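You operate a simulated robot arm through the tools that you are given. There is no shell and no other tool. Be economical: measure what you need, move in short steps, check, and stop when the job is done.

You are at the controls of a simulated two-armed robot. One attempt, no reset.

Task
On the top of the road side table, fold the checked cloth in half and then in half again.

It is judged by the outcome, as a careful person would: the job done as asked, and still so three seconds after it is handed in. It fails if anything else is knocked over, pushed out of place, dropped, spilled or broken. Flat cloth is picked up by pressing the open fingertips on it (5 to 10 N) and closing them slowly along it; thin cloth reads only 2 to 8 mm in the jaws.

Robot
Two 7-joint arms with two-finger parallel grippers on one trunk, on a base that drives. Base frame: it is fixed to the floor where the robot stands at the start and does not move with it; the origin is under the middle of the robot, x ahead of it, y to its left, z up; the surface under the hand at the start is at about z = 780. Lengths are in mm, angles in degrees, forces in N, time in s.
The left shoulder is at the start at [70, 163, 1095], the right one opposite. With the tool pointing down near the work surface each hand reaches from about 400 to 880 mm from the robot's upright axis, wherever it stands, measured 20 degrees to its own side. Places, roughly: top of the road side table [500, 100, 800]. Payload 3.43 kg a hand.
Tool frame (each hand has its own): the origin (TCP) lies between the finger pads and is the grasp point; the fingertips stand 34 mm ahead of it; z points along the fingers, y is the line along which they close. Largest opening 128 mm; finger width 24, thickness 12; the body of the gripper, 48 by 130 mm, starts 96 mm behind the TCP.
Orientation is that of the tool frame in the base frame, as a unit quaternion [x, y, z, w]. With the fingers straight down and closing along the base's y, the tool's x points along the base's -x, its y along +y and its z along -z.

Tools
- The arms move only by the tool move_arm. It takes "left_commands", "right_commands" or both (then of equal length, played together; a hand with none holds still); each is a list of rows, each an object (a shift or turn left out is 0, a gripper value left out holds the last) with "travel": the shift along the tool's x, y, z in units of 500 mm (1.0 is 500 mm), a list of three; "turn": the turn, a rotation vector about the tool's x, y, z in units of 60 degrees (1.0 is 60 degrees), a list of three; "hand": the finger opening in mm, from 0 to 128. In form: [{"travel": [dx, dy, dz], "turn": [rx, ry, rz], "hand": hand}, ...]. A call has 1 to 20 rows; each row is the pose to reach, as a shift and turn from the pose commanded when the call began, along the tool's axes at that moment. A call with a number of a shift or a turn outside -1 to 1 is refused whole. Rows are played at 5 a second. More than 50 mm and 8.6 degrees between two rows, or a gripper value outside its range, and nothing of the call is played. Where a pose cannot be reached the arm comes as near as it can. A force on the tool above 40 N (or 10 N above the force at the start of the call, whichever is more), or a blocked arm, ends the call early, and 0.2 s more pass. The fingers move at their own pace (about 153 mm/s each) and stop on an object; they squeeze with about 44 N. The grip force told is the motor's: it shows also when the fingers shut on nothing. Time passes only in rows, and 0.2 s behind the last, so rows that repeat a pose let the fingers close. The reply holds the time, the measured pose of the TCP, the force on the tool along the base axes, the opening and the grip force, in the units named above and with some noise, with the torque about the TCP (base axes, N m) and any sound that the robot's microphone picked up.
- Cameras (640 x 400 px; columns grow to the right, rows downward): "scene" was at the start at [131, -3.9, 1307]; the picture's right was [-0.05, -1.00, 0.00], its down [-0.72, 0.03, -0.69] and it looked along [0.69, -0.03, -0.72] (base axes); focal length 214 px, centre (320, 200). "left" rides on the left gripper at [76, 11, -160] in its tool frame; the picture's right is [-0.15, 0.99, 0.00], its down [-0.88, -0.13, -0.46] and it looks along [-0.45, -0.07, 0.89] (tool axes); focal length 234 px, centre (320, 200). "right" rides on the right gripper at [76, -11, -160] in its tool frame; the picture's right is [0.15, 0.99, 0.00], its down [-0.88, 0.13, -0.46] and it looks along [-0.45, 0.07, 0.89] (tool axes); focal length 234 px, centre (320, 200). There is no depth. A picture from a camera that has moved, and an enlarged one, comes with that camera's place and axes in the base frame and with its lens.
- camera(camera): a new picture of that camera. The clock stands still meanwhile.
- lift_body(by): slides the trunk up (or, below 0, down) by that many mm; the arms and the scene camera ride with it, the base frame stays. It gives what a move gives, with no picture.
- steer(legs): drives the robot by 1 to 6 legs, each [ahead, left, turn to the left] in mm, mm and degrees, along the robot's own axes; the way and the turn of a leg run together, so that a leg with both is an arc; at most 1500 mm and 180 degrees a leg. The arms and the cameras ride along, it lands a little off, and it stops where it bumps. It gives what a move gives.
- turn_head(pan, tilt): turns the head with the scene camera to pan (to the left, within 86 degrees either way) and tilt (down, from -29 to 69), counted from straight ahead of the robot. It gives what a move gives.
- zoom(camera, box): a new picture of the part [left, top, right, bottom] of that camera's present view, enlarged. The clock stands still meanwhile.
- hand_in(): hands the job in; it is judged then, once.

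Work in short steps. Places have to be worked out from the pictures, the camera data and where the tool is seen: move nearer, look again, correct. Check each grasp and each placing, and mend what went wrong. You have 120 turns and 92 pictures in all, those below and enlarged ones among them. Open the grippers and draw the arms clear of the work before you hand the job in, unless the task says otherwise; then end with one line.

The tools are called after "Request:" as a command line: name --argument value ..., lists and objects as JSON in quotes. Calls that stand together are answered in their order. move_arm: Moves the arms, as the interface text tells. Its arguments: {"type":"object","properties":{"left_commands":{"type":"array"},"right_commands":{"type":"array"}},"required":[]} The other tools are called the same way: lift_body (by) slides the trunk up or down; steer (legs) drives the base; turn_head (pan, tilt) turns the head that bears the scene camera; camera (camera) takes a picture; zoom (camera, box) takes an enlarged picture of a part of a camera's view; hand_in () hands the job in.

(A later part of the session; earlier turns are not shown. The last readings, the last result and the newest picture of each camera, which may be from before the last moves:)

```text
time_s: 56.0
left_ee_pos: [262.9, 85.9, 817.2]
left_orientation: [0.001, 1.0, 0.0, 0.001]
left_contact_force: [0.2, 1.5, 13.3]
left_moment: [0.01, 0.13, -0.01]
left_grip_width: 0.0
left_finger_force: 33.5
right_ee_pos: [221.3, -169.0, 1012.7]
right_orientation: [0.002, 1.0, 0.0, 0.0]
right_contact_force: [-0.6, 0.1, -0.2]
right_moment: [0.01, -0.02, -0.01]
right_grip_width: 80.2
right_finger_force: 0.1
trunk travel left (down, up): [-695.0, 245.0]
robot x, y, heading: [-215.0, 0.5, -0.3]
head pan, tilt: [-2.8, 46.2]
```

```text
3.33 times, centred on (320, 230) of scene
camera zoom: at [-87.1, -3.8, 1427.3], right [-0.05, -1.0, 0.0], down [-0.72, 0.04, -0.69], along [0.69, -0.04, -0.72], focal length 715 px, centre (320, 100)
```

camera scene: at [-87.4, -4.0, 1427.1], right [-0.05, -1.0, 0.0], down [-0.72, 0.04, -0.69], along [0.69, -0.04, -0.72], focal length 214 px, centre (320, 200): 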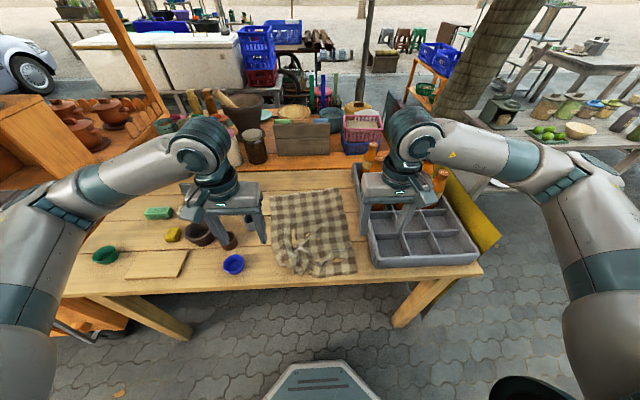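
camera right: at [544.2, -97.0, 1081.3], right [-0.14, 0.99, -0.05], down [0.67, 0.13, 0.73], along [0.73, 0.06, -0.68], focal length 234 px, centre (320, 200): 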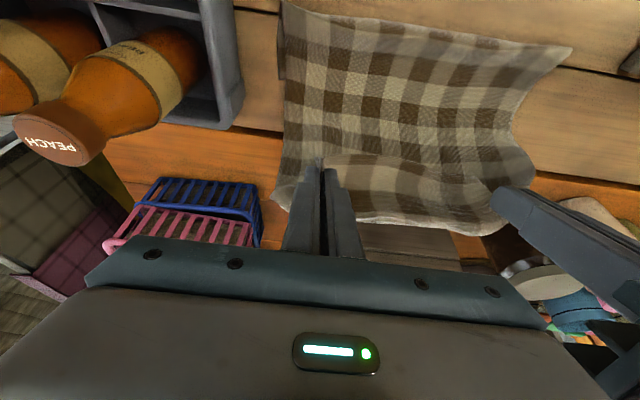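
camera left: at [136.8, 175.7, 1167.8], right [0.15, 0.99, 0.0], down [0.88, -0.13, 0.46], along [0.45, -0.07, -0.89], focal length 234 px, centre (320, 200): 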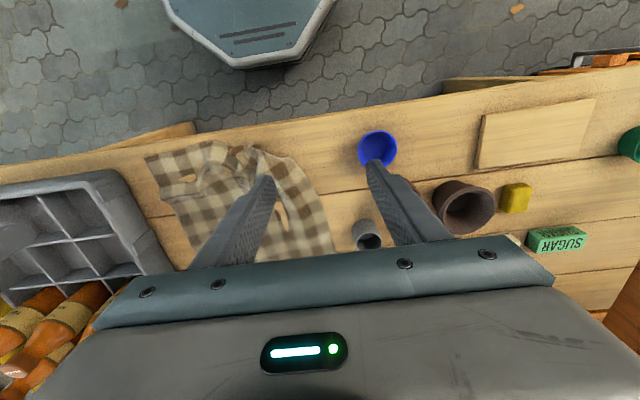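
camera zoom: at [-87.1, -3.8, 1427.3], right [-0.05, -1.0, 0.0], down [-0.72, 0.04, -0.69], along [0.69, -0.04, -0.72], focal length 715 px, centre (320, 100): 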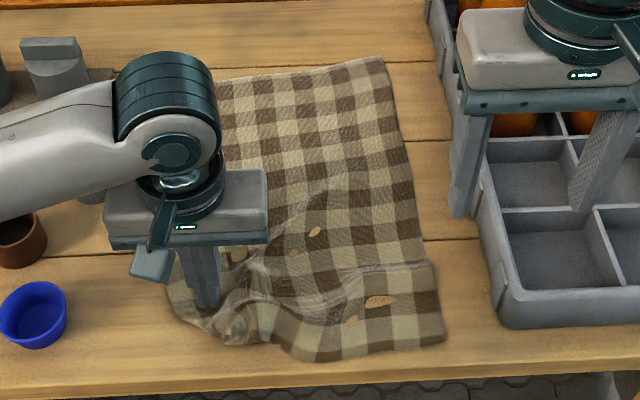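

One row's step was too large, so nothing moved. I'll resend the drag with smaller lift steps.

Request:
move_arm --left_commands '[{"travel": [0, 0, -0.002]}, {"travel": [0.008, 0.02, -0.002]}, {"travel": [0.016, 0.04, -0.002]}, {"travel": [0.024, 0.06, -0.002]}, {"travel": [0.032, 0.08, -0.002]}, {"travel": [0.04, 0.1, -0.002]}, {"travel": [0.048, 0.12, -0.002]}, {"travel": [0.056, 0.135, -0.002]}, {"travel": [0.056, 0.135, -0.08]}, {"travel": [0.056, 0.135, -0.17]}, {"travel": [0.056, 0.18, -0.24]}, {"travel": [0.056, 0.24, -0.3]}, {"travel": [0.056, 0.32, -0.34]}]'

Request:
zoom --camera "scene" --box '[240, 170, 400, 290]'

```text
time_s: 58.8
left_ee_pos: [235.0, 247.0, 986.2]
left_orientation: [0.002, 1.0, 0.0, 0.0]
left_contact_force: [0.6, 1.6, 0.2]
left_moment: [-0.07, -0.04, -0.02]
left_grip_width: 0.0
left_finger_force: 33.1
right_ee_pos: [220.5, -169.1, 1012.5]
right_orientation: [0.002, 1.0, -0.001, 0.0]
right_contact_force: [-0.6, 0.5, 0.7]
right_moment: [-0.01, -0.03, 0.0]
right_grip_width: 80.2
right_finger_force: 0.1
trunk travel left (down, up): [-695.0, 245.0]
robot x, y, heading: [-215.4, 0.7, -0.1]
head pan, tilt: [-2.8, 46.2]
```

```text
3.33 times, centred on (320, 230) of scene
camera zoom: at [-87.5, -2.0, 1427.1], right [-0.05, -1.0, 0.0], down [-0.72, 0.04, -0.69], along [0.69, -0.04, -0.72], focal length 715 px, centre (320, 100)
```

zoom: 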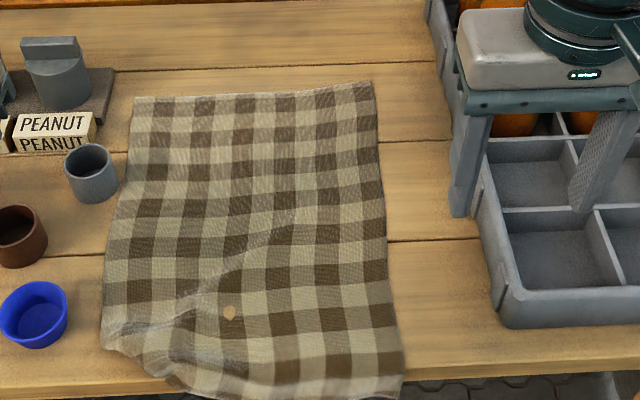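

Very good: that drag straightened the whole cloth. It now spans about x 160–555, y −105…190, so its near-right corner is right at the table's front edge. I'll press both closed hands on the far half and drag it forward, away from the edge.

Request:
move_arm --left_commands '[{"travel": [-0.085, -0.036, 0]}, {"travel": [-0.17, -0.072, 0]}, {"travel": [-0.255, -0.108, 0]}, {"travel": [-0.34, -0.144, 0]}, {"travel": [-0.425, -0.18, 0]}, {"travel": [-0.51, -0.214, 0]}, {"travel": [-0.51, -0.214, 0.08]}, {"travel": [-0.51, -0.214, 0.16]}, {"travel": [-0.51, -0.214, 0.24]}, {"travel": [-0.51, -0.214, 0.3]}, {"travel": [-0.51, -0.214, 0.328]}, {"travel": [-0.51, -0.214, 0.337]}, {"travel": [-0.51, -0.214, 0.337]}]' --right_commands '[{"travel": [-0.07, 0.06, 0], "hand": 0}, {"travel": [-0.14, 0.12, 0]}, {"travel": [-0.22, 0.16, 0]}, {"travel": [-0.31, 0.19, 0]}, {"travel": [-0.4, 0.22, 0]}, {"travel": [-0.48, 0.24, 0]}, {"travel": [-0.54, 0.248, 0.06]}, {"travel": [-0.54, 0.248, 0.15]}, {"travel": [-0.54, 0.248, 0.24]}, {"travel": [-0.54, 0.248, 0.32]}, {"travel": [-0.54, 0.248, 0.38]}, {"travel": [-0.54, 0.248, 0.39]}, {"travel": [-0.54, 0.248, 0.39]}]'

```text
time_s: 61.6
left_ee_pos: [490.3, 139.9, 816.8]
left_orientation: [0.001, 1.0, -0.001, 0.0]
left_contact_force: [0.1, -0.2, -0.1]
left_moment: [-0.01, -0.01, 0.03]
left_grip_width: 0.0
left_finger_force: 33.0
right_ee_pos: [493.6, -45.7, 817.9]
right_orientation: [0.002, 1.0, 0.0, 0.0]
right_contact_force: [-0.1, 0.0, 0.5]
right_moment: [0.02, -0.01, 0.04]
right_grip_width: 0.0
right_finger_force: 32.6
trunk travel left (down, up): [-695.0, 245.0]
robot x, y, heading: [-216.5, -0.4, -0.1]
head pan, tilt: [-2.8, 46.2]
```

No contact yet, so I'll go 2–2.5 mm lower and then drag 65 mm forward and 25 mm to the right.

Request:
move_arm --left_commands '[{"travel": [0, 0, 0.004]}, {"travel": [0, 0, 0.004]}, {"travel": [-0.02, -0.008, 0.004]}, {"travel": [-0.04, -0.016, 0.004]}, {"travel": [-0.06, -0.024, 0.004]}, {"travel": [-0.08, -0.032, 0.004]}, {"travel": [-0.1, -0.04, 0.004]}, {"travel": [-0.12, -0.046, 0.004]}, {"travel": [-0.13, -0.05, 0.004]}]' --right_commands '[{"travel": [0, 0, 0.005]}, {"travel": [0, 0, 0.005]}, {"travel": [-0.02, -0.008, 0.005]}, {"travel": [-0.04, -0.016, 0.005]}, {"travel": [-0.06, -0.024, 0.005]}, {"travel": [-0.08, -0.032, 0.005]}, {"travel": [-0.1, -0.04, 0.005]}, {"travel": [-0.12, -0.046, 0.005]}, {"travel": [-0.13, -0.05, 0.005]}]'

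Request:
zoom --camera "scene" --box '[240, 160, 400, 280]'

```text
time_s: 63.6
left_ee_pos: [554.6, 114.8, 816.9]
left_orientation: [0.001, 1.0, -0.001, 0.0]
left_contact_force: [0.3, 0.4, 0.6]
left_moment: [0.0, -0.03, 0.0]
left_grip_width: 0.1
left_finger_force: 32.8
right_ee_pos: [557.6, -70.0, 815.8]
right_orientation: [0.002, 1.0, 0.0, 0.0]
right_contact_force: [-1.9, 1.3, 8.1]
right_moment: [-0.01, 0.05, 0.01]
right_grip_width: 0.0
right_finger_force: 33.1
trunk travel left (down, up): [-695.0, 245.0]
robot x, y, heading: [-216.5, -3.8, -0.4]
head pan, tilt: [-2.8, 46.2]
```

```text
3.33 times, centred on (320, 220) of scene
camera zoom: at [-87.3, -3.8, 1427.1], right [-0.05, -1.0, 0.0], down [-0.72, 0.04, -0.69], along [0.69, -0.04, -0.72], focal length 715 px, centre (320, 133)
```

zoom: 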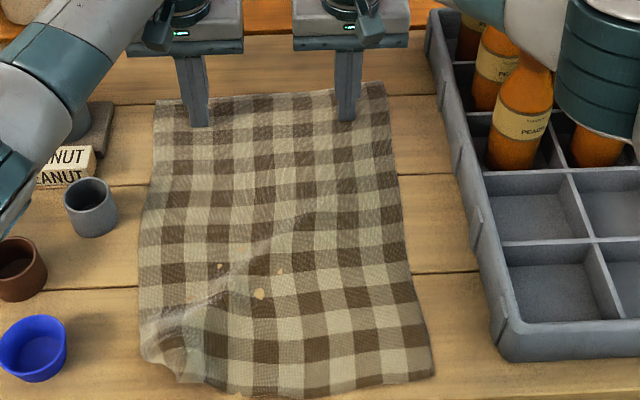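

The right hand dragged the cloth forward while the left barely touched. Only the near-left corner is still drawn in, at about (249,147) where it should be near (200,160). Keeping the right hand pressed as an anchor, I'll press the left near that corner and drag it toward me.

Request:
move_arm --left_commands '[{"travel": [0, 0, -0.09]}, {"travel": [0.09, 0, -0.11]}, {"travel": [0.18, 0, -0.11]}, {"travel": [0.27, 0.0, -0.11]}, {"travel": [0.36, 0.01, -0.11]}, {"travel": [0.45, 0.02, -0.11]}, {"travel": [0.54, 0.02, -0.1]}, {"travel": [0.56, 0.02, -0.03]}, {"travel": [0.56, 0.02, -0.002]}, {"travel": [0.56, 0.02, 0.002]}, {"travel": [0.56, 0.02, 0.002]}]'

```text
time_s: 66.0
left_ee_pos: [274.2, 124.7, 815.5]
left_orientation: [0.002, 1.0, 0.0, 0.001]
left_contact_force: [-1.1, -0.3, 5.3]
left_moment: [0.05, 0.06, 0.01]
left_grip_width: 0.0
left_finger_force: 33.2
right_ee_pos: [557.1, -70.9, 815.9]
right_orientation: [0.002, 1.0, -0.001, 0.001]
right_contact_force: [1.6, 0.5, 9.4]
right_moment: [0.0, -0.07, 0.04]
right_grip_width: 0.0
right_finger_force: 33.0
trunk travel left (down, up): [-695.0, 245.0]
robot x, y, heading: [-215.6, 2.5, -0.0]
head pan, tilt: [-2.8, 46.2]
```

Left presses at 5 N and the right anchors at 9 N. I'll drag the left 50 mm toward me and slightly outward, then lift only the left and look.

Request:
move_arm --left_commands '[{"travel": [0.02, 0.004, 0.001]}, {"travel": [0.04, 0.008, 0.001]}, {"travel": [0.06, 0.012, 0.001]}, {"travel": [0.08, 0.016, 0.001]}, {"travel": [0.1, 0.02, 0.001]}, {"travel": [0.1, 0.02, 0.001]}, {"travel": [0.1, 0.02, -0.08]}, {"travel": [0.1, 0.08, -0.15]}, {"travel": [0.1, 0.16, -0.19]}]'

Request:
zoom --camera "scene" --box '[240, 160, 400, 280]'

```text
time_s: 68.0
left_ee_pos: [224.2, 206.0, 908.0]
left_orientation: [0.002, 1.0, 0.0, -0.001]
left_contact_force: [0.2, -0.3, 0.1]
left_moment: [0.02, 0.01, 0.0]
left_grip_width: 0.0
left_finger_force: 33.2
right_ee_pos: [556.6, -70.2, 814.4]
right_orientation: [0.001, 1.0, -0.002, 0.001]
right_contact_force: [-1.9, -0.6, 11.7]
right_moment: [-0.06, 0.06, 0.01]
right_grip_width: 0.2
right_finger_force: 33.3
trunk travel left (down, up): [-695.0, 245.0]
robot x, y, heading: [-221.6, 2.6, -0.1]
head pan, tilt: [-2.8, 46.2]
```

```text
3.33 times, centred on (320, 220) of scene
camera zoom: at [-88.0, -2.7, 1427.0], right [-0.05, -1.0, 0.0], down [-0.72, 0.04, -0.69], along [0.69, -0.04, -0.72], focal length 715 px, centre (320, 133)
```

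zoom: 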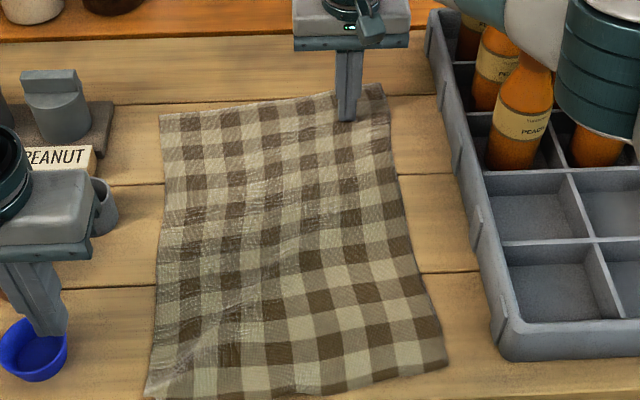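

Excellent: the cloth is now flat, with corners at about (576,166), (617,−130), (224,−144) and (203,143). I'll grasp the near edge again, this time right at the hem (left at (215,92), right at (229,−95)) with a 76 mm opening.

Request:
move_arm --left_commands '[{"travel": [0, 0, 0]}, {"travel": [0.006, -0.05, 0], "hand": 76}, {"travel": [0.012, -0.1, 0]}, {"travel": [0.018, -0.15, 0]}, {"travel": [0.018, -0.2, 0]}, {"travel": [0.018, -0.228, 0]}, {"travel": [0.018, -0.228, 0.03]}, {"travel": [0.018, -0.228, 0.06]}, {"travel": [0.018, -0.228, 0.09]}, {"travel": [0.018, -0.228, 0.12]}, {"travel": [0.018, -0.228, 0.15]}, {"travel": [0.018, -0.228, 0.176]}, {"travel": [0.018, -0.228, 0.176]}]' --right_commands '[{"travel": [0, 0, -0.08]}, {"travel": [0, 0, -0.15]}, {"travel": [0.09, -0.01, -0.15], "hand": 76}, {"travel": [0.18, -0.02, -0.15]}, {"travel": [0.27, -0.03, -0.15]}, {"travel": [0.36, -0.04, -0.15]}, {"travel": [0.45, -0.05, -0.15]}, {"travel": [0.54, -0.05, -0.15]}, {"travel": [0.62, -0.05, -0.15]}, {"travel": [0.656, -0.05, -0.1]}, {"travel": [0.656, -0.05, -0.04]}, {"travel": [0.656, -0.05, -0.012]}, {"travel": [0.656, -0.05, -0.012]}]'

Request:
camera --camera "left"

Request:
camera --camera "right"

```text
time_s: 70.8
left_ee_pos: [216.2, 91.3, 820.3]
left_orientation: [0.002, 1.0, 0.0, 0.0]
left_contact_force: [-0.4, 0.5, 0.6]
left_moment: [0.02, -0.01, 0.0]
left_grip_width: 75.9
left_finger_force: 0.1
right_ee_pos: [229.3, -93.5, 821.5]
right_orientation: [0.001, 1.0, 0.0, 0.0]
right_contact_force: [0.5, 0.1, -0.9]
right_moment: [-0.01, 0.0, 0.0]
right_grip_width: 76.2
right_finger_force: 0.1
trunk travel left (down, up): [-695.0, 245.0]
robot x, y, heading: [-215.2, 1.3, -0.2]
head pan, tilt: [-2.8, 46.2]
```

```text
27 pictures are left
camera left: at [142.4, 103.2, 980.8], right [0.15, 0.99, 0.0], down [0.88, -0.13, 0.46], along [0.45, -0.07, -0.89], focal length 234 px, centre (320, 200)
```

left: 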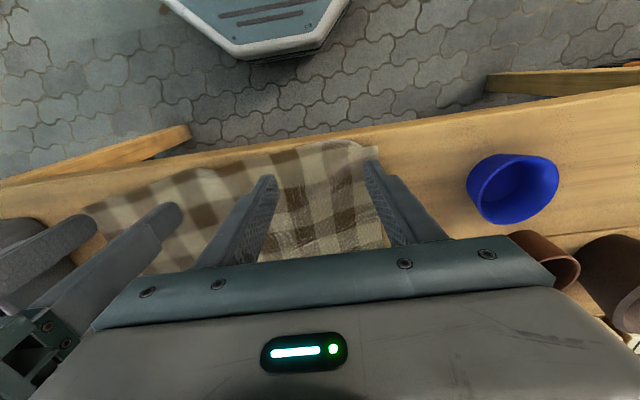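

```text
26 pictures are left
camera right: at [153.6, -105.2, 980.5], right [-0.14, 0.99, 0.0], down [0.88, 0.13, 0.46], along [0.45, 0.07, -0.89], focal length 234 px, centre (320, 200)
```

right: 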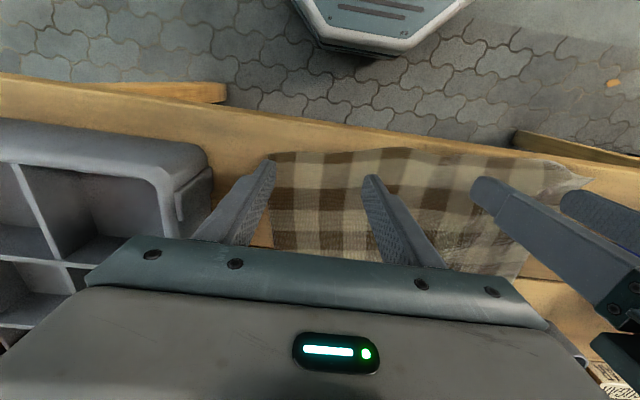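

The hem is a little nearer than the fingers. I'll shift left to (204,88) and right to (217,−88), then press down to contact.

Request:
move_arm --left_commands '[{"travel": [0.024, -0.007, 0]}, {"travel": [0.024, -0.007, 0.005]}, {"travel": [0.024, -0.007, 0.009]}, {"travel": [0.024, -0.007, 0.009]}]' --right_commands '[{"travel": [0.024, 0.012, 0]}, {"travel": [0.024, 0.012, 0.006]}, {"travel": [0.024, 0.012, 0.0115]}, {"travel": [0.024, 0.012, 0.0115]}]'

```text
time_s: 71.8
left_ee_pos: [204.3, 86.5, 817.7]
left_orientation: [0.002, 1.0, -0.001, 0.0]
left_contact_force: [-0.1, -0.6, 0.5]
left_moment: [0.02, -0.03, 0.01]
left_grip_width: 75.9
left_finger_force: 0.0
right_ee_pos: [217.1, -87.3, 814.8]
right_orientation: [0.002, 1.0, 0.001, -0.001]
right_contact_force: [-0.2, -0.8, 6.2]
right_moment: [0.05, -0.03, 0.05]
right_grip_width: 75.8
right_finger_force: 0.1
trunk travel left (down, up): [-695.0, 245.0]
robot x, y, heading: [-218.8, 1.1, -0.5]
head pan, tilt: [-2.8, 46.2]
```

The right is at 6 N and the left isn't touching yet. I'll lower the left 1.7 mm and close both slowly.

Request:
move_arm --left_commands '[{"travel": [0, 0, 0.0035], "hand": 76}, {"travel": [0, 0, 0.0035], "hand": 73}, {"travel": [0, 0, 0.0035], "hand": 70}, {"travel": [0, 0, 0.0035], "hand": 67}, {"travel": [0, 0, 0.0035], "hand": 64}, {"travel": [0, 0, 0.0035], "hand": 61}, {"travel": [0, 0, 0.0035], "hand": 58}, {"travel": [0, 0, 0.0035], "hand": 55}, {"travel": [0, 0, 0.0035], "hand": 52}, {"travel": [0, 0, 0.0035], "hand": 49}, {"travel": [0, 0, 0.0035], "hand": 46}, {"travel": [0, 0, 0.0035], "hand": 43}, {"travel": [0, 0, 0.0035], "hand": 40}, {"travel": [0, 0, 0.0035], "hand": 37}, {"travel": [0, 0, 0.0035], "hand": 34}, {"travel": [0, 0, 0.0035], "hand": 31}, {"travel": [0, 0, 0.0035], "hand": 28}, {"travel": [0, 0, 0.0035], "hand": 26}, {"travel": [0, 0, 0.0035], "hand": 24}]' --right_commands '[{"hand": 76}, {"hand": 73}, {"hand": 70}, {"hand": 67}, {"hand": 64}, {"hand": 61}, {"hand": 58}, {"hand": 55}, {"hand": 52}, {"hand": 49}, {"hand": 46}, {"hand": 43}, {"hand": 40}, {"hand": 37}, {"hand": 34}, {"hand": 31}, {"hand": 28}, {"hand": 26}, {"hand": 24}]'

Request:
move_arm --left_commands '[{"hand": 22}, {"hand": 20}, {"hand": 18}, {"hand": 16}, {"hand": 14}, {"hand": 12}, {"hand": 10}, {"hand": 8}, {"hand": 6}, {"hand": 4}, {"hand": 2}, {"hand": 0}, {"hand": 0}, {"hand": 0}]' --right_commands '[{"hand": 22}, {"hand": 20}, {"hand": 18}, {"hand": 16}, {"hand": 14}, {"hand": 12}, {"hand": 10}, {"hand": 8}, {"hand": 6}, {"hand": 4}, {"hand": 2}, {"hand": 0}, {"hand": 0}, {"hand": 0}]'

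Request:
zoom --camera "scene" --box '[240, 160, 400, 280]'

```text
time_s: 75.8
left_ee_pos: [204.1, 85.0, 816.5]
left_orientation: [0.002, 1.0, 0.0, 0.001]
left_contact_force: [1.6, -1.7, 25.0]
left_moment: [0.29, 0.26, 0.0]
left_grip_width: 23.1
left_finger_force: 0.1
right_ee_pos: [216.7, -87.8, 816.0]
right_orientation: [0.002, 1.0, 0.001, 0.001]
right_contact_force: [-0.1, 0.4, 1.3]
right_moment: [0.04, -0.01, 0.01]
right_grip_width: 24.2
right_finger_force: 0.2
trunk travel left (down, up): [-695.0, 245.0]
robot x, y, heading: [-220.2, -1.8, -0.3]
head pan, tilt: [-2.8, 46.2]
```

```text
time_s: 78.8
left_ee_pos: [205.0, 86.6, 816.6]
left_orientation: [0.002, 1.0, -0.001, 0.001]
left_contact_force: [3.7, -10.2, 24.2]
left_moment: [-0.31, 0.04, -0.33]
left_grip_width: 3.0
left_finger_force: 38.2
right_ee_pos: [215.9, -87.2, 816.8]
right_orientation: [0.003, 1.0, 0.002, 0.001]
right_contact_force: [-0.7, 14.1, 11.0]
right_moment: [0.55, -0.1, 0.17]
right_grip_width: 2.5
right_finger_force: 37.6
trunk travel left (down, up): [-695.0, 245.0]
robot x, y, heading: [-215.0, -0.3, -0.5]
head pan, tilt: [-2.8, 46.2]
```

```text
3.33 times, centred on (320, 220) of scene
camera zoom: at [-88.6, -3.5, 1427.3], right [-0.05, -1.0, 0.0], down [-0.72, 0.04, -0.69], along [0.69, -0.04, -0.72], focal length 715 px, centre (320, 133)
```

zoom: 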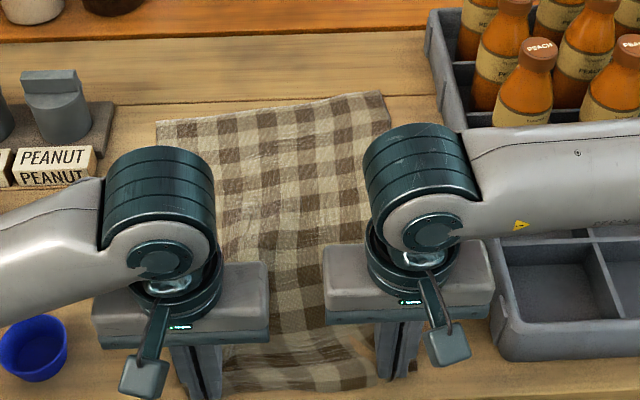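

Both hems are gripped (3.0 and 2.5 mm), and the far edge is at x≈560 left and ≈602 right. I'll arc over again with more wrist turn (up to 48°), stopping about 70 mm above the landing to check for arm contact.

Request:
move_arm --left_commands '[{"travel": [-0.012, 0, -0.086]}, {"travel": [-0.04, 0, -0.162]}, {"travel": [-0.084, 0, -0.228]}, {"travel": [-0.142, 0, -0.284]}, {"travel": [-0.204, 0, -0.326], "turn": [0, -0.1, 0]}, {"travel": [-0.274, 0, -0.348], "turn": [0, -0.2, 0]}, {"travel": [-0.348, 0, -0.352], "turn": [0, -0.3, 0]}, {"travel": [-0.42, 0, -0.338], "turn": [0, -0.4, 0]}, {"travel": [-0.49, 0, -0.304], "turn": [0, -0.5, 0]}, {"travel": [-0.55, 0, -0.254], "turn": [0, -0.6, 0]}, {"travel": [-0.598, 0, -0.192], "turn": [0, -0.7, 0]}, {"travel": [-0.634, 0, -0.118], "turn": [0, -0.8, 0]}, {"travel": [-0.634, 0, -0.118], "turn": [0, -0.8, 0]}]' --right_commands '[{"travel": [-0.012, 0, -0.092]}, {"travel": [-0.042, 0, -0.172]}, {"travel": [-0.088, 0, -0.242]}, {"travel": [-0.15, 0, -0.302]}, {"travel": [-0.216, 0, -0.346], "turn": [0, -0.1, 0]}, {"travel": [-0.292, 0, -0.37], "turn": [0, -0.2, 0]}, {"travel": [-0.37, 0, -0.374], "turn": [0, -0.3, 0]}, {"travel": [-0.448, 0, -0.36], "turn": [0, -0.4, 0]}, {"travel": [-0.522, 0, -0.324], "turn": [0, -0.5, 0]}, {"travel": [-0.586, 0, -0.272], "turn": [0, -0.6, 0]}, {"travel": [-0.638, 0, -0.204], "turn": [0, -0.7, 0]}, {"travel": [-0.676, 0, -0.126], "turn": [0, -0.8, 0]}, {"travel": [-0.676, 0, -0.126], "turn": [0, -0.8, 0]}]'

Request:
camera --camera "scene"

```text
time_s: 81.6
left_ee_pos: [519.4, 85.6, 872.2]
left_orientation: [0.002, 0.913, -0.001, 0.407]
left_contact_force: [2.9, -17.4, -1.0]
left_moment: [-0.14, -0.02, -0.73]
left_grip_width: 2.4
left_finger_force: 36.7
right_ee_pos: [555.2, -88.4, 878.8]
right_orientation: [0.002, 0.913, -0.001, 0.407]
right_contact_force: [-2.7, 16.9, -0.1]
right_moment: [0.3, 0.1, 0.58]
right_grip_width: 2.4
right_finger_force: 37.2
trunk travel left (down, up): [-695.0, 245.0]
robot x, y, heading: [-214.9, 2.7, -0.1]
head pan, tilt: [-2.8, 46.2]
```

```text
24 pictures are left
camera scene: at [-86.9, -3.9, 1427.1], right [-0.05, -1.0, 0.0], down [-0.72, 0.04, -0.69], along [0.69, -0.04, -0.72], focal length 214 px, centre (320, 200)
```

scene: 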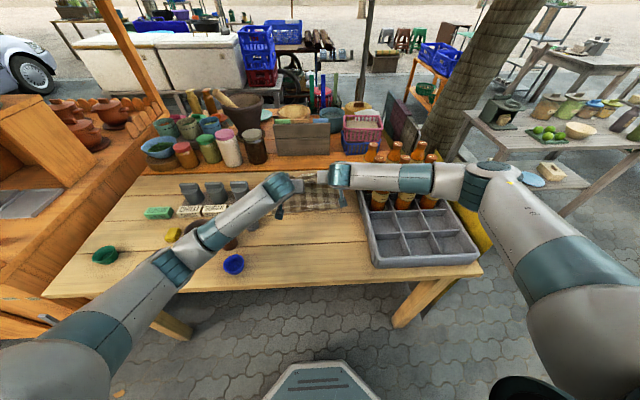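

No contact yet (the camera hasn't shifted), but the right forearm is near the bottles. I'll raise the trunk another 60 mm before lowering, and ease the hands inward 6 mm to relax the 17 N pull between them.

Request:
lift_body --by 60

Request:
move_arm --left_commands '[{"travel": [0.037, -0.004, 0.043]}, {"travel": [0.074, -0.008, 0.086]}, {"travel": [0.111, -0.012, 0.128]}, {"travel": [0.111, -0.012, 0.128]}]' --right_commands '[{"travel": [0.04, 0.004, 0.044]}, {"travel": [0.08, 0.008, 0.088]}, {"travel": [0.12, 0.012, 0.132]}, {"travel": [0.12, 0.012, 0.132]}]'

Request:
zoom --camera "scene" --box '[220, 150, 480, 310]'

```text
time_s: 82.6
left_ee_pos: [520.2, 85.0, 932.5]
left_orientation: [0.001, 0.914, -0.001, 0.406]
left_contact_force: [3.9, -17.7, -0.1]
left_moment: [-0.15, -0.05, -0.71]
left_grip_width: 2.3
left_finger_force: 37.0
right_ee_pos: [555.6, -88.4, 937.7]
right_orientation: [0.002, 0.914, -0.001, 0.407]
right_contact_force: [-2.2, 17.5, -0.9]
right_moment: [0.36, 0.08, 0.61]
right_grip_width: 2.6
right_finger_force: 36.9
trunk travel left (down, up): [-755.0, 185.0]
robot x, y, heading: [-214.3, 0.9, -0.4]
head pan, tilt: [-2.8, 46.2]
```

```text
time_s: 83.6
left_ee_pos: [531.5, 80.3, 846.8]
left_orientation: [0.001, 0.914, 0.001, 0.406]
left_contact_force: [1.3, -3.7, 0.6]
left_moment: [0.0, -0.02, -0.18]
left_grip_width: 2.1
left_finger_force: 37.1
right_ee_pos: [564.8, -84.2, 848.4]
right_orientation: [0.002, 0.914, -0.001, 0.406]
right_contact_force: [-1.3, 3.7, 0.1]
right_moment: [0.13, 0.05, 0.1]
right_grip_width: 2.3
right_finger_force: 37.7
trunk travel left (down, up): [-755.0, 185.0]
robot x, y, heading: [-219.3, 1.3, -0.2]
head pan, tilt: [-2.8, 46.2]
```

```text
2.46 times, centred on (350, 230) of scene
camera zoom: at [-86.3, -3.9, 1487.0], right [-0.05, -1.0, 0.0], down [-0.72, 0.04, -0.69], along [0.69, -0.04, -0.72], focal length 528 px, centre (246, 126)
```

zoom: 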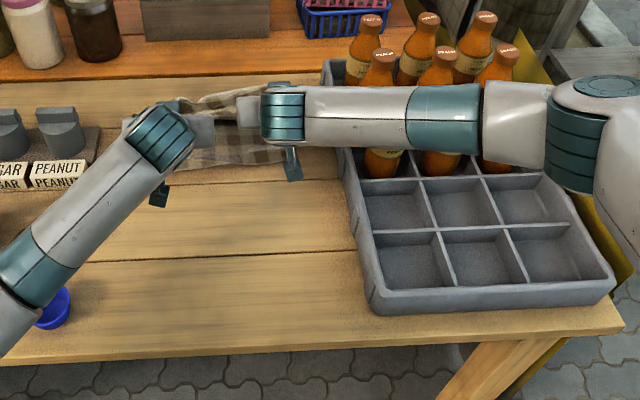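

The pull relaxed to 4 N, but the right forearm is now very near the front bottles at this tilt. I'll turn the hands back to 15° tilt, which raises the wrists, and move the held edge forward toward the bottom layer's far edge (x≈690).

Request:
move_arm --left_commands '[{"travel": [-0.03, 0, -0.03], "turn": [0, 0.11, 0]}, {"travel": [-0.084, 0, 0.02], "turn": [0, 0.22, 0]}, {"travel": [-0.126, 0, 0.075], "turn": [0, 0.33, 0]}, {"travel": [-0.168, 0, 0.132], "turn": [0, 0.44, 0]}, {"travel": [-0.21, 0, 0.188], "turn": [0, 0.55, 0]}, {"travel": [-0.21, 0, 0.188], "turn": [0, 0.55, 0]}]' --right_commands '[{"travel": [-0.03, 0, -0.03], "turn": [0, 0.11, 0]}, {"travel": [-0.071, 0, 0.015], "turn": [0, 0.22, 0]}, {"travel": [-0.106, 0, 0.06], "turn": [0, 0.33, 0]}, {"travel": [-0.142, 0, 0.106], "turn": [0, 0.44, 0]}, {"travel": [-0.177, 0, 0.152], "turn": [0, 0.55, 0]}, {"travel": [-0.177, 0, 0.152], "turn": [0, 0.55, 0]}]'

Request:
zoom --camera "scene" --box '[220, 130, 480, 290]'

Request:
camera --camera "left"

```text
time_s: 84.7
left_ee_pos: [654.4, 80.2, 890.5]
left_orientation: [0.008, 0.979, -0.004, 0.203]
left_contact_force: [1.1, 5.0, 2.8]
left_moment: [-0.6, 0.14, -0.11]
left_grip_width: 2.5
left_finger_force: 36.7
left hand out of reach, approached as far as the arm can: row 5
right_ee_pos: [645.0, -45.2, 870.5]
right_orientation: [-0.04, 0.983, 0.015, 0.18]
right_contact_force: [0.6, -5.0, -2.5]
right_moment: [0.37, -0.14, 0.06]
right_grip_width: 2.6
right_finger_force: 37.3
right hand out of reach, approached as far as the arm can: row 5
trunk travel left (down, up): [-755.0, 185.0]
robot x, y, heading: [-219.0, 0.1, -0.1]
head pan, tilt: [-2.8, 46.2]
stopped in row 5 (left hand): the force on the tool passed its limit at 90 N (the readings are from after the stop); the commanded pose is now the measured one
```

```text
2.46 times, centred on (350, 210) of scene
camera zoom: at [-85.6, -0.5, 1486.8], right [-0.05, -1.0, 0.0], down [-0.72, 0.03, -0.69], along [0.69, -0.04, -0.72], focal length 528 px, centre (246, 175)
```

zoom: 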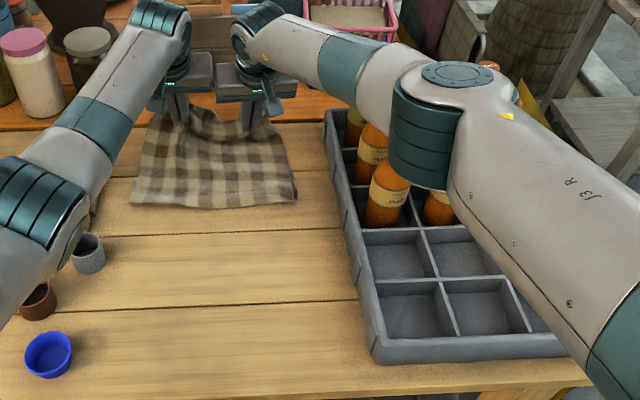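

```text
21 pictures are left
camera left: at [522.2, 95.8, 1005.8], right [0.15, 0.99, 0.05], down [0.62, -0.14, 0.77], along [0.77, -0.08, -0.64], focal length 234 px, centre (320, 200)
```

left: 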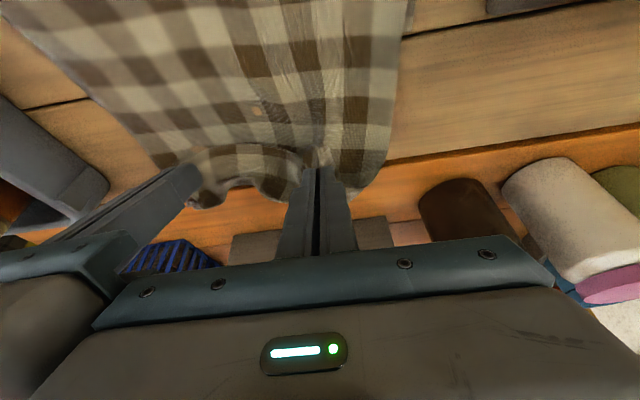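

The arms ran out of reach at full stretch, and the right hand drifted inward and bumped the left. Now nearly straight, the arms are well above the bottles. I'll bring both hands back 50 mm and separate them again, then drive the base forward to recover the reach.

Request:
move_arm --left_commands '[{"travel": [0.025, 0, -0.011]}, {"travel": [0.05, 0, -0.022]}, {"travel": [0.075, 0, -0.033]}, {"travel": [0.1, 0, -0.044]}, {"travel": [0.1, 0, -0.044]}]' --right_commands '[{"travel": [0.023, -0.02, -0.009], "turn": [0.01, 0, 0.018]}, {"travel": [0.046, -0.04, -0.018], "turn": [0.02, 0, 0.035]}, {"travel": [0.07, -0.06, -0.026], "turn": [0.03, 0, 0.052]}, {"travel": [0.094, -0.08, -0.035], "turn": [0.042, 0, 0.07]}, {"travel": [0.094, -0.08, -0.035], "turn": [0.042, 0, 0.07]}]'

Request:
zoom --camera "scene" --box '[220, 130, 480, 290]'

```text
time_s: 85.9
left_ee_pos: [599.6, 77.3, 890.8]
left_orientation: [0.011, 0.979, -0.004, 0.204]
left_contact_force: [0.1, -4.1, -1.5]
left_moment: [-0.15, 0.04, -0.17]
left_grip_width: 2.3
left_finger_force: 36.3
right_ee_pos: [599.1, -88.4, 872.0]
right_orientation: [-0.001, 0.984, 0.002, 0.18]
right_contact_force: [1.4, 5.1, 1.1]
right_moment: [0.2, -0.04, 0.13]
right_grip_width: 2.5
right_finger_force: 37.7
trunk travel left (down, up): [-755.0, 185.0]
robot x, y, heading: [-214.5, -1.1, -0.2]
head pan, tilt: [-2.8, 46.2]
```

```text
2.46 times, centred on (350, 210) of scene
camera zoom: at [-85.4, -3.3, 1486.9], right [-0.05, -1.0, 0.0], down [-0.72, 0.04, -0.69], along [0.69, -0.03, -0.72], focal length 528 px, centre (246, 175)
```

zoom: 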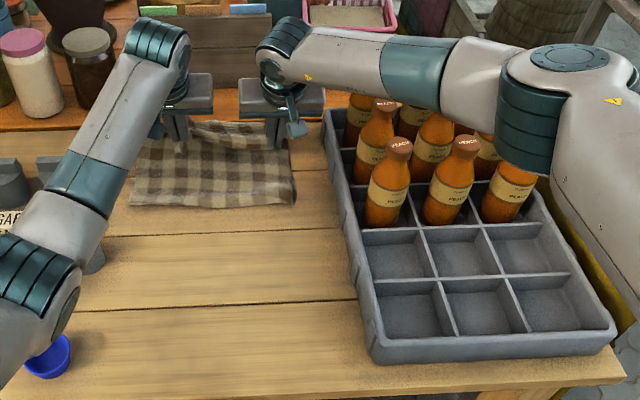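

The hands are apart again and the bottles all stand upright. The arms ride well above them, so I'll drive forward 80 mm with the held edge.

Request:
steer --legs '[[80, 0, 0]]'

Request:
camera --camera "left"

Request:
zoom --camera "scene" --box '[220, 130, 480, 290]'

```text
time_s: 86.9
left_ee_pos: [679.3, 77.5, 891.0]
left_orientation: [0.011, 0.979, -0.004, 0.204]
left_contact_force: [0.0, -6.1, -1.2]
left_moment: [-0.16, 0.01, -0.16]
left_grip_width: 2.2
left_finger_force: 36.8
right_ee_pos: [678.2, -90.4, 872.1]
right_orientation: [0.001, 0.984, 0.001, 0.18]
right_contact_force: [0.1, 6.7, 0.7]
right_moment: [0.22, -0.04, 0.1]
right_grip_width: 2.4
right_finger_force: 37.6
trunk travel left (down, up): [-755.0, 185.0]
robot x, y, heading: [-136.7, -0.6, -0.4]
head pan, tilt: [-2.8, 46.2]
```

```text
19 pictures are left
camera left: at [546.4, 92.9, 1006.8], right [0.16, 0.99, 0.06], down [0.62, -0.14, 0.77], along [0.77, -0.09, -0.64], focal length 234 px, centre (320, 200)
```

left: 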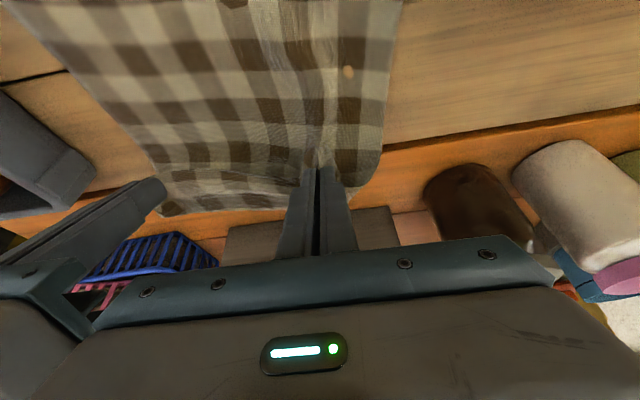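

```text
2.46 times, centred on (350, 210) of scene
camera zoom: at [-6.5, -3.9, 1487.0], right [-0.05, -1.0, 0.0], down [-0.72, 0.04, -0.69], along [0.69, -0.04, -0.72], focal length 528 px, centre (246, 175)
```

zoom: 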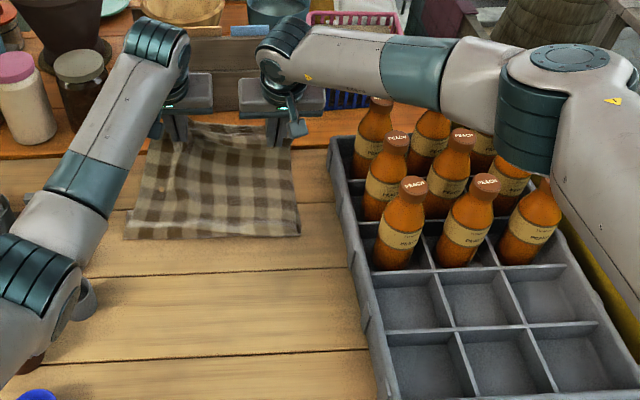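

The crease stays at x≈534 on both sides while the held edge is at x≈700, and nothing else has been disturbed. I'll lower the edge to about 6 mm above the table, then open and lift off to see the real layout.

Request:
move_arm --left_commands '[{"travel": [0.012, 0, 0.047]}, {"travel": [0.024, 0, 0.095]}, {"travel": [0.035, 0, 0.142]}, {"travel": [0.035, 0, 0.142]}, {"travel": [0.035, 0, 0.142], "hand": 8}, {"travel": [0.035, 0, 0.142], "hand": 16}, {"travel": [0.035, 0, 0.142], "hand": 24}, {"travel": [0.035, 0, 0.11]}, {"travel": [0.035, 0, 0.05]}, {"travel": [0.035, 0, -0.03]}]' --right_commands '[{"travel": [0.005, 0, 0.035]}, {"travel": [0.01, 0, 0.07]}, {"travel": [0.014, 0, 0.106]}, {"travel": [0.014, 0, 0.106]}, {"travel": [0.014, 0, 0.106], "hand": 8}, {"travel": [0.014, 0, 0.106], "hand": 16}, {"travel": [0.014, 0, 0.106], "hand": 24}, {"travel": [0.014, 0, 0.07]}, {"travel": [0.014, 0, 0.01]}, {"travel": [0.014, 0, -0.07]}]'

Request:
camera --camera "left"

```text
time_s: 89.1
left_ee_pos: [654.1, 78.5, 901.0]
left_orientation: [0.011, 0.979, -0.004, 0.204]
left_contact_force: [-0.6, 0.0, 0.3]
left_moment: [0.02, -0.05, -0.01]
left_grip_width: 23.9
left_finger_force: 0.1
right_ee_pos: [657.5, -91.0, 904.0]
right_orientation: [0.0, 0.983, 0.001, 0.181]
right_contact_force: [-0.7, 0.9, 0.2]
right_moment: [-0.03, -0.02, -0.02]
right_grip_width: 23.9
right_finger_force: 0.0
trunk travel left (down, up): [-755.0, 185.0]
robot x, y, heading: [-137.5, 0.0, -0.3]
head pan, tilt: [-2.8, 46.2]
```

```text
17 pictures are left
camera left: at [522.1, 93.7, 1016.2], right [0.16, 0.99, 0.06], down [0.62, -0.14, 0.77], along [0.77, -0.08, -0.63], focal length 234 px, centre (320, 200)
```

left: 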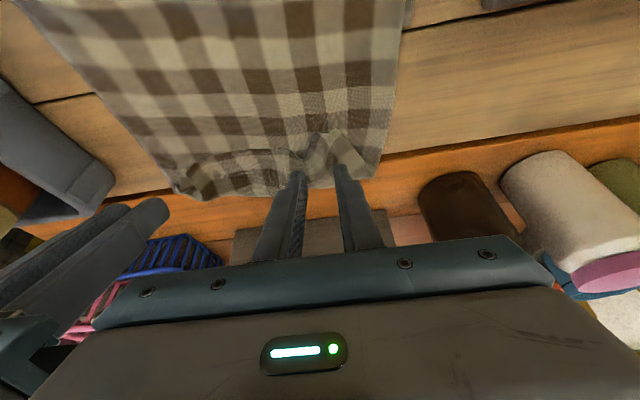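

The fold now lies with its crease at x≈534, top hem at ≈720 and bottom edge at ≈780, which hangs over the table's back edge. I'll close the fingers, turn the hands straight down above the crease at x≈565, and then drag the whole fold back toward me.

Request:
move_arm --left_commands '[{"travel": [0.049, 0, 0.001], "turn": [0, 0.098, 0], "hand": 0}, {"travel": [0.098, 0, 0.002], "turn": [0, 0.196, 0]}, {"travel": [0.147, 0, 0.003], "turn": [0, 0.294, 0]}, {"travel": [0.196, 0, 0.004], "turn": [0, 0.392, 0]}, {"travel": [0.196, 0, 0.004], "turn": [0, 0.392, 0]}]' --right_commands '[{"travel": [0.051, 0.008, 0.004], "turn": [0, 0.087, 0], "hand": 0}, {"travel": [0.102, 0.016, 0.008], "turn": [0, 0.174, 0]}, {"travel": [0.153, 0.024, 0.012], "turn": [0, 0.26, 0]}, {"travel": [0.204, 0.03, 0.017], "turn": [0, 0.347, 0]}, {"travel": [0.204, 0.03, 0.017], "turn": [0, 0.347, 0]}]'

Request:
move_arm --left_commands '[{"travel": [0, 0, 0.05]}, {"travel": [0, 0, 0.075]}, {"travel": [0, 0, 0.08]}, {"travel": [0, 0, 0.08]}]' --right_commands '[{"travel": [0, 0, 0.05]}, {"travel": [0, 0, 0.075]}, {"travel": [0, 0, 0.08]}, {"travel": [0, 0, 0.08]}]'

```text
time_s: 90.3
left_ee_pos: [565.9, 79.6, 856.4]
left_orientation: [0.012, 1.0, -0.002, -0.001]
left_contact_force: [-0.5, 0.4, -1.0]
left_moment: [-0.01, 0.02, -0.03]
left_grip_width: 0.0
left_finger_force: 32.8
right_ee_pos: [566.1, -75.2, 857.6]
right_orientation: [-0.001, 1.0, 0.001, -0.001]
right_contact_force: [0.4, -0.3, -0.6]
right_moment: [-0.02, 0.03, 0.0]
right_grip_width: 0.0
right_finger_force: 33.5
trunk travel left (down, up): [-755.0, 185.0]
robot x, y, heading: [-139.2, -2.1, -0.2]
head pan, tilt: [-2.8, 46.2]
```

```text
time_s: 91.3
left_ee_pos: [567.5, 80.2, 815.8]
left_orientation: [0.011, 1.0, -0.002, 0.001]
left_contact_force: [0.7, 0.0, 2.8]
left_moment: [0.0, 0.01, 0.02]
left_grip_width: 0.1
left_finger_force: 33.3
right_ee_pos: [565.1, -73.2, 819.3]
right_orientation: [-0.001, 1.0, 0.001, 0.0]
right_contact_force: [-0.1, 0.1, 0.6]
right_moment: [0.0, -0.03, -0.02]
right_grip_width: 0.0
right_finger_force: 32.9
trunk travel left (down, up): [-755.0, 185.0]
robot x, y, heading: [-138.5, 3.4, -0.2]
head pan, tilt: [-2.8, 46.2]
```

Left just touches at 2.8 N. I'll press a bit more on both and drag 110 mm toward me.

Request:
move_arm --left_commands '[{"travel": [0, 0, 0.002]}, {"travel": [0.02, 0, 0.002]}, {"travel": [0.045, 0, 0.002]}, {"travel": [0.07, 0, 0.002]}, {"travel": [0.095, 0, 0.002]}, {"travel": [0.12, 0, 0.002]}, {"travel": [0.145, 0, 0.002]}, {"travel": [0.17, 0, 0.002]}, {"travel": [0.195, 0, 0.002]}, {"travel": [0.22, 0, 0.002]}, {"travel": [0.22, 0, 0.002]}]' --right_commands '[{"travel": [0, 0, 0.006]}, {"travel": [0.02, 0, 0.006]}, {"travel": [0.045, 0, 0.006]}, {"travel": [0.07, 0, 0.006]}, {"travel": [0.095, 0, 0.006]}, {"travel": [0.12, 0, 0.006]}, {"travel": [0.145, 0, 0.006]}, {"travel": [0.17, 0, 0.006]}, {"travel": [0.195, 0, 0.006]}, {"travel": [0.22, 0, 0.006]}, {"travel": [0.22, 0, 0.006]}]'

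Request:
zoom --camera "scene" --box '[220, 130, 420, 250]'

```text
time_s: 93.7
left_ee_pos: [456.3, 82.7, 816.9]
left_orientation: [0.012, 1.0, -0.001, 0.0]
left_contact_force: [1.0, -0.2, 5.4]
left_moment: [0.02, -0.04, -0.01]
left_grip_width: 0.1
left_finger_force: 32.8
right_ee_pos: [455.2, -73.8, 816.9]
right_orientation: [-0.001, 1.0, 0.002, 0.0]
right_contact_force: [1.6, 0.6, 6.5]
right_moment: [-0.05, -0.06, 0.0]
right_grip_width: 0.0
right_finger_force: 33.1
trunk travel left (down, up): [-755.0, 185.0]
robot x, y, heading: [-137.1, -4.6, -0.2]
head pan, tilt: [-2.8, 46.2]
```

```text
3.20 times, centred on (320, 190) of scene
camera zoom: at [-7.7, -4.7, 1487.2], right [-0.05, -1.0, 0.0], down [-0.72, 0.04, -0.69], along [0.69, -0.03, -0.72], focal length 686 px, centre (320, 232)
```

zoom: 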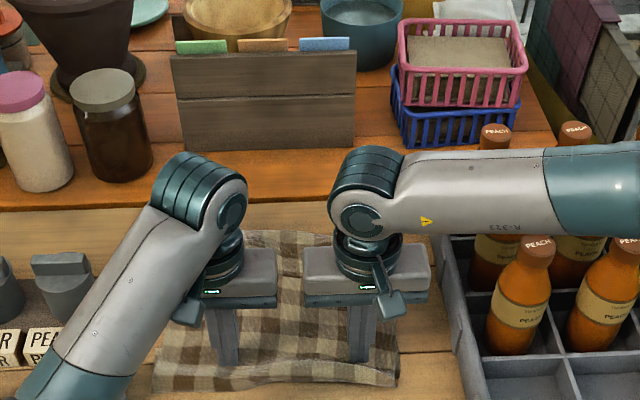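

The whole fold slid back onto the table: crease now at x≈422, far edge near 680. I'll lift the hands up and aside to see the full shape.

Request:
move_arm --left_commands '[{"travel": [0, 0, -0.09]}, {"travel": [0, 0, -0.18]}, {"travel": [0.03, 0.05, -0.25]}, {"travel": [0.07, 0.1, -0.32]}, {"travel": [0.11, 0.15, -0.38]}, {"travel": [0.15, 0.2, -0.43]}, {"travel": [0.19, 0.25, -0.48]}]' --right_commands '[{"travel": [0, 0, -0.09]}, {"travel": [0, 0, -0.18]}, {"travel": [0.03, 0, -0.27]}, {"travel": [0.07, 0, -0.36]}, {"travel": [0.11, -0.05, -0.42]}, {"travel": [0.15, -0.11, -0.46]}, {"travel": [0.19, -0.18, -0.5]}]'

Request:
zoom --camera "scene" --box '[220, 130, 420, 250]'

```text
time_s: 95.3
left_ee_pos: [361.7, 210.8, 1057.7]
left_orientation: [0.011, 1.0, -0.001, 0.002]
left_contact_force: [-0.7, 0.0, 0.0]
left_moment: [-0.06, -0.04, -0.01]
left_grip_width: 0.2
left_finger_force: 33.0
right_ee_pos: [360.5, -166.8, 1066.0]
right_orientation: [-0.001, 1.0, 0.002, 0.001]
right_contact_force: [0.3, -0.2, 0.0]
right_moment: [0.01, -0.07, 0.0]
right_grip_width: 0.0
right_finger_force: 33.6
trunk travel left (down, up): [-755.0, 185.0]
robot x, y, heading: [-134.9, -0.6, -0.2]
head pan, tilt: [-2.8, 46.2]
```

```text
3.20 times, centred on (320, 190) of scene
camera zoom: at [-9.6, -4.7, 1487.2], right [-0.05, -1.0, 0.0], down [-0.72, 0.04, -0.69], along [0.69, -0.03, -0.72], focal length 686 px, centre (320, 232)
```

zoom: 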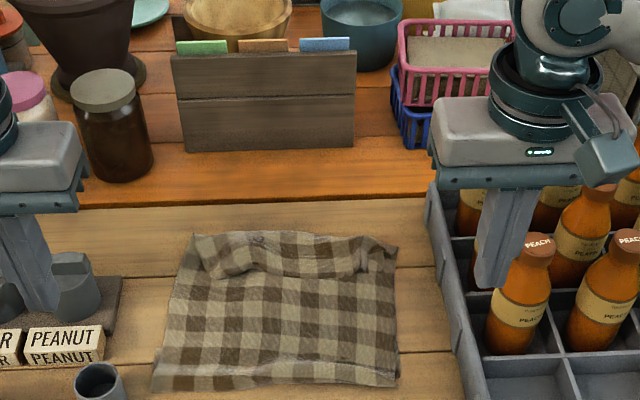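

That is a clean half fold, about 240 × 290 mm with its crease toward me. Before the second fold I'll drag the whole thing another 100 mm toward me by pressing near the crease, for working room away from the bottles.

Request:
move_arm --left_commands '[{"travel": [-0.06, -0.06, 0.02]}, {"travel": [-0.12, -0.12, 0.06]}, {"travel": [-0.176, -0.18, 0.1]}, {"travel": [-0.176, -0.252, 0.14]}, {"travel": [-0.176, -0.252, 0.23]}, {"travel": [-0.176, -0.252, 0.32]}, {"travel": [-0.176, -0.252, 0.41]}, {"travel": [-0.176, -0.252, 0.465]}, {"travel": [-0.176, -0.252, 0.482]}, {"travel": [-0.176, -0.252, 0.482]}]' --right_commands '[{"travel": [-0.05, 0.06, 0]}, {"travel": [-0.1, 0.12, 0.02]}, {"travel": [-0.15, 0.18, 0.06]}, {"travel": [-0.18, 0.2, 0.14]}, {"travel": [-0.18, 0.2, 0.23]}, {"travel": [-0.18, 0.2, 0.32]}, {"travel": [-0.18, 0.2, 0.41]}, {"travel": [-0.18, 0.2, 0.48]}, {"travel": [-0.18, 0.2, 0.498]}, {"travel": [-0.18, 0.2, 0.498]}]'

```text
time_s: 97.5
left_ee_pos: [448.7, 82.4, 816.0]
left_orientation: [0.011, 1.0, -0.002, 0.002]
left_contact_force: [0.5, -0.6, 7.1]
left_moment: [-0.02, -0.08, 0.02]
left_grip_width: 0.0
left_finger_force: 32.6
right_ee_pos: [451.4, -64.6, 816.6]
right_orientation: [-0.001, 1.0, 0.002, 0.0]
right_contact_force: [-0.1, -0.4, 3.0]
right_moment: [-0.03, 0.0, -0.01]
right_grip_width: 0.0
right_finger_force: 33.0
trunk travel left (down, up): [-755.0, 185.0]
robot x, y, heading: [-134.5, 0.5, -0.0]
head pan, tilt: [-2.8, 46.2]
```

Both are touching at 7 N and 3 N. I'll drag 105 mm toward me and 20 mm to the right, then lift off and look.

Request:
move_arm --left_commands '[{"travel": [0.02, -0.004, 0]}, {"travel": [0.045, -0.009, 0]}, {"travel": [0.07, -0.014, 0]}, {"travel": [0.095, -0.019, 0]}, {"travel": [0.12, -0.024, 0]}, {"travel": [0.145, -0.029, 0]}, {"travel": [0.17, -0.034, 0]}, {"travel": [0.195, -0.039, 0]}, {"travel": [0.21, -0.04, 0]}, {"travel": [0.21, -0.04, 0]}, {"travel": [0.21, -0.04, -0.09]}, {"travel": [0.21, 0.0, -0.17]}, {"travel": [0.21, 0.07, -0.23]}, {"travel": [0.21, 0.15, -0.27]}]' --right_commands '[{"travel": [0.02, -0.004, 0.002]}, {"travel": [0.045, -0.009, 0.002]}, {"travel": [0.07, -0.014, 0.002]}, {"travel": [0.095, -0.019, 0.002]}, {"travel": [0.12, -0.024, 0.002]}, {"travel": [0.145, -0.029, 0.002]}, {"travel": [0.17, -0.034, 0.002]}, {"travel": [0.195, -0.039, 0.002]}, {"travel": [0.21, -0.04, 0.002]}, {"travel": [0.21, -0.04, 0.002]}, {"travel": [0.21, -0.04, -0.09]}, {"travel": [0.21, -0.08, -0.17]}, {"travel": [0.21, -0.15, -0.23]}, {"travel": [0.21, -0.22, -0.27]}]'

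Request:
zoom --camera "scene" --box '[220, 150, 420, 275]'

```text
time_s: 100.5
left_ee_pos: [342.0, 162.1, 950.6]
left_orientation: [0.011, 1.0, -0.002, 0.001]
left_contact_force: [-0.2, 0.6, 0.4]
left_moment: [-0.01, -0.02, 0.04]
left_grip_width: 0.0
left_finger_force: 33.1
right_ee_pos: [345.5, -175.1, 953.6]
right_orientation: [-0.001, 1.0, 0.002, 0.001]
right_contact_force: [-0.3, -1.6, 0.0]
right_moment: [-0.01, 0.0, 0.03]
right_grip_width: 0.1
right_finger_force: 33.1
trunk travel left (down, up): [-755.0, 185.0]
robot x, y, heading: [-136.8, -2.2, -0.2]
head pan, tilt: [-2.8, 46.2]
```

```text
3.20 times, centred on (320, 212) of scene
camera zoom: at [-8.3, -3.5, 1487.1], right [-0.05, -1.0, 0.0], down [-0.72, 0.04, -0.69], along [0.69, -0.04, -0.72], focal length 686 px, centre (320, 160)
```

zoom: 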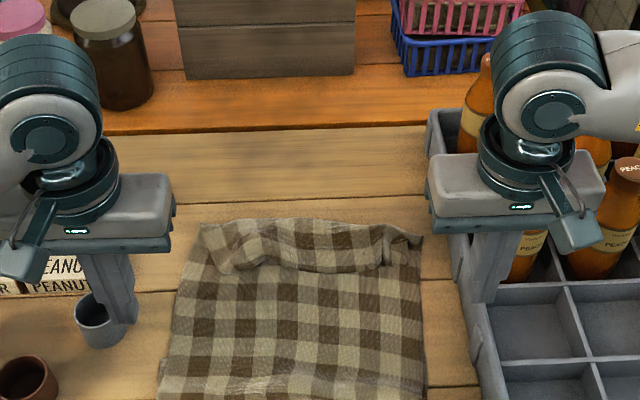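

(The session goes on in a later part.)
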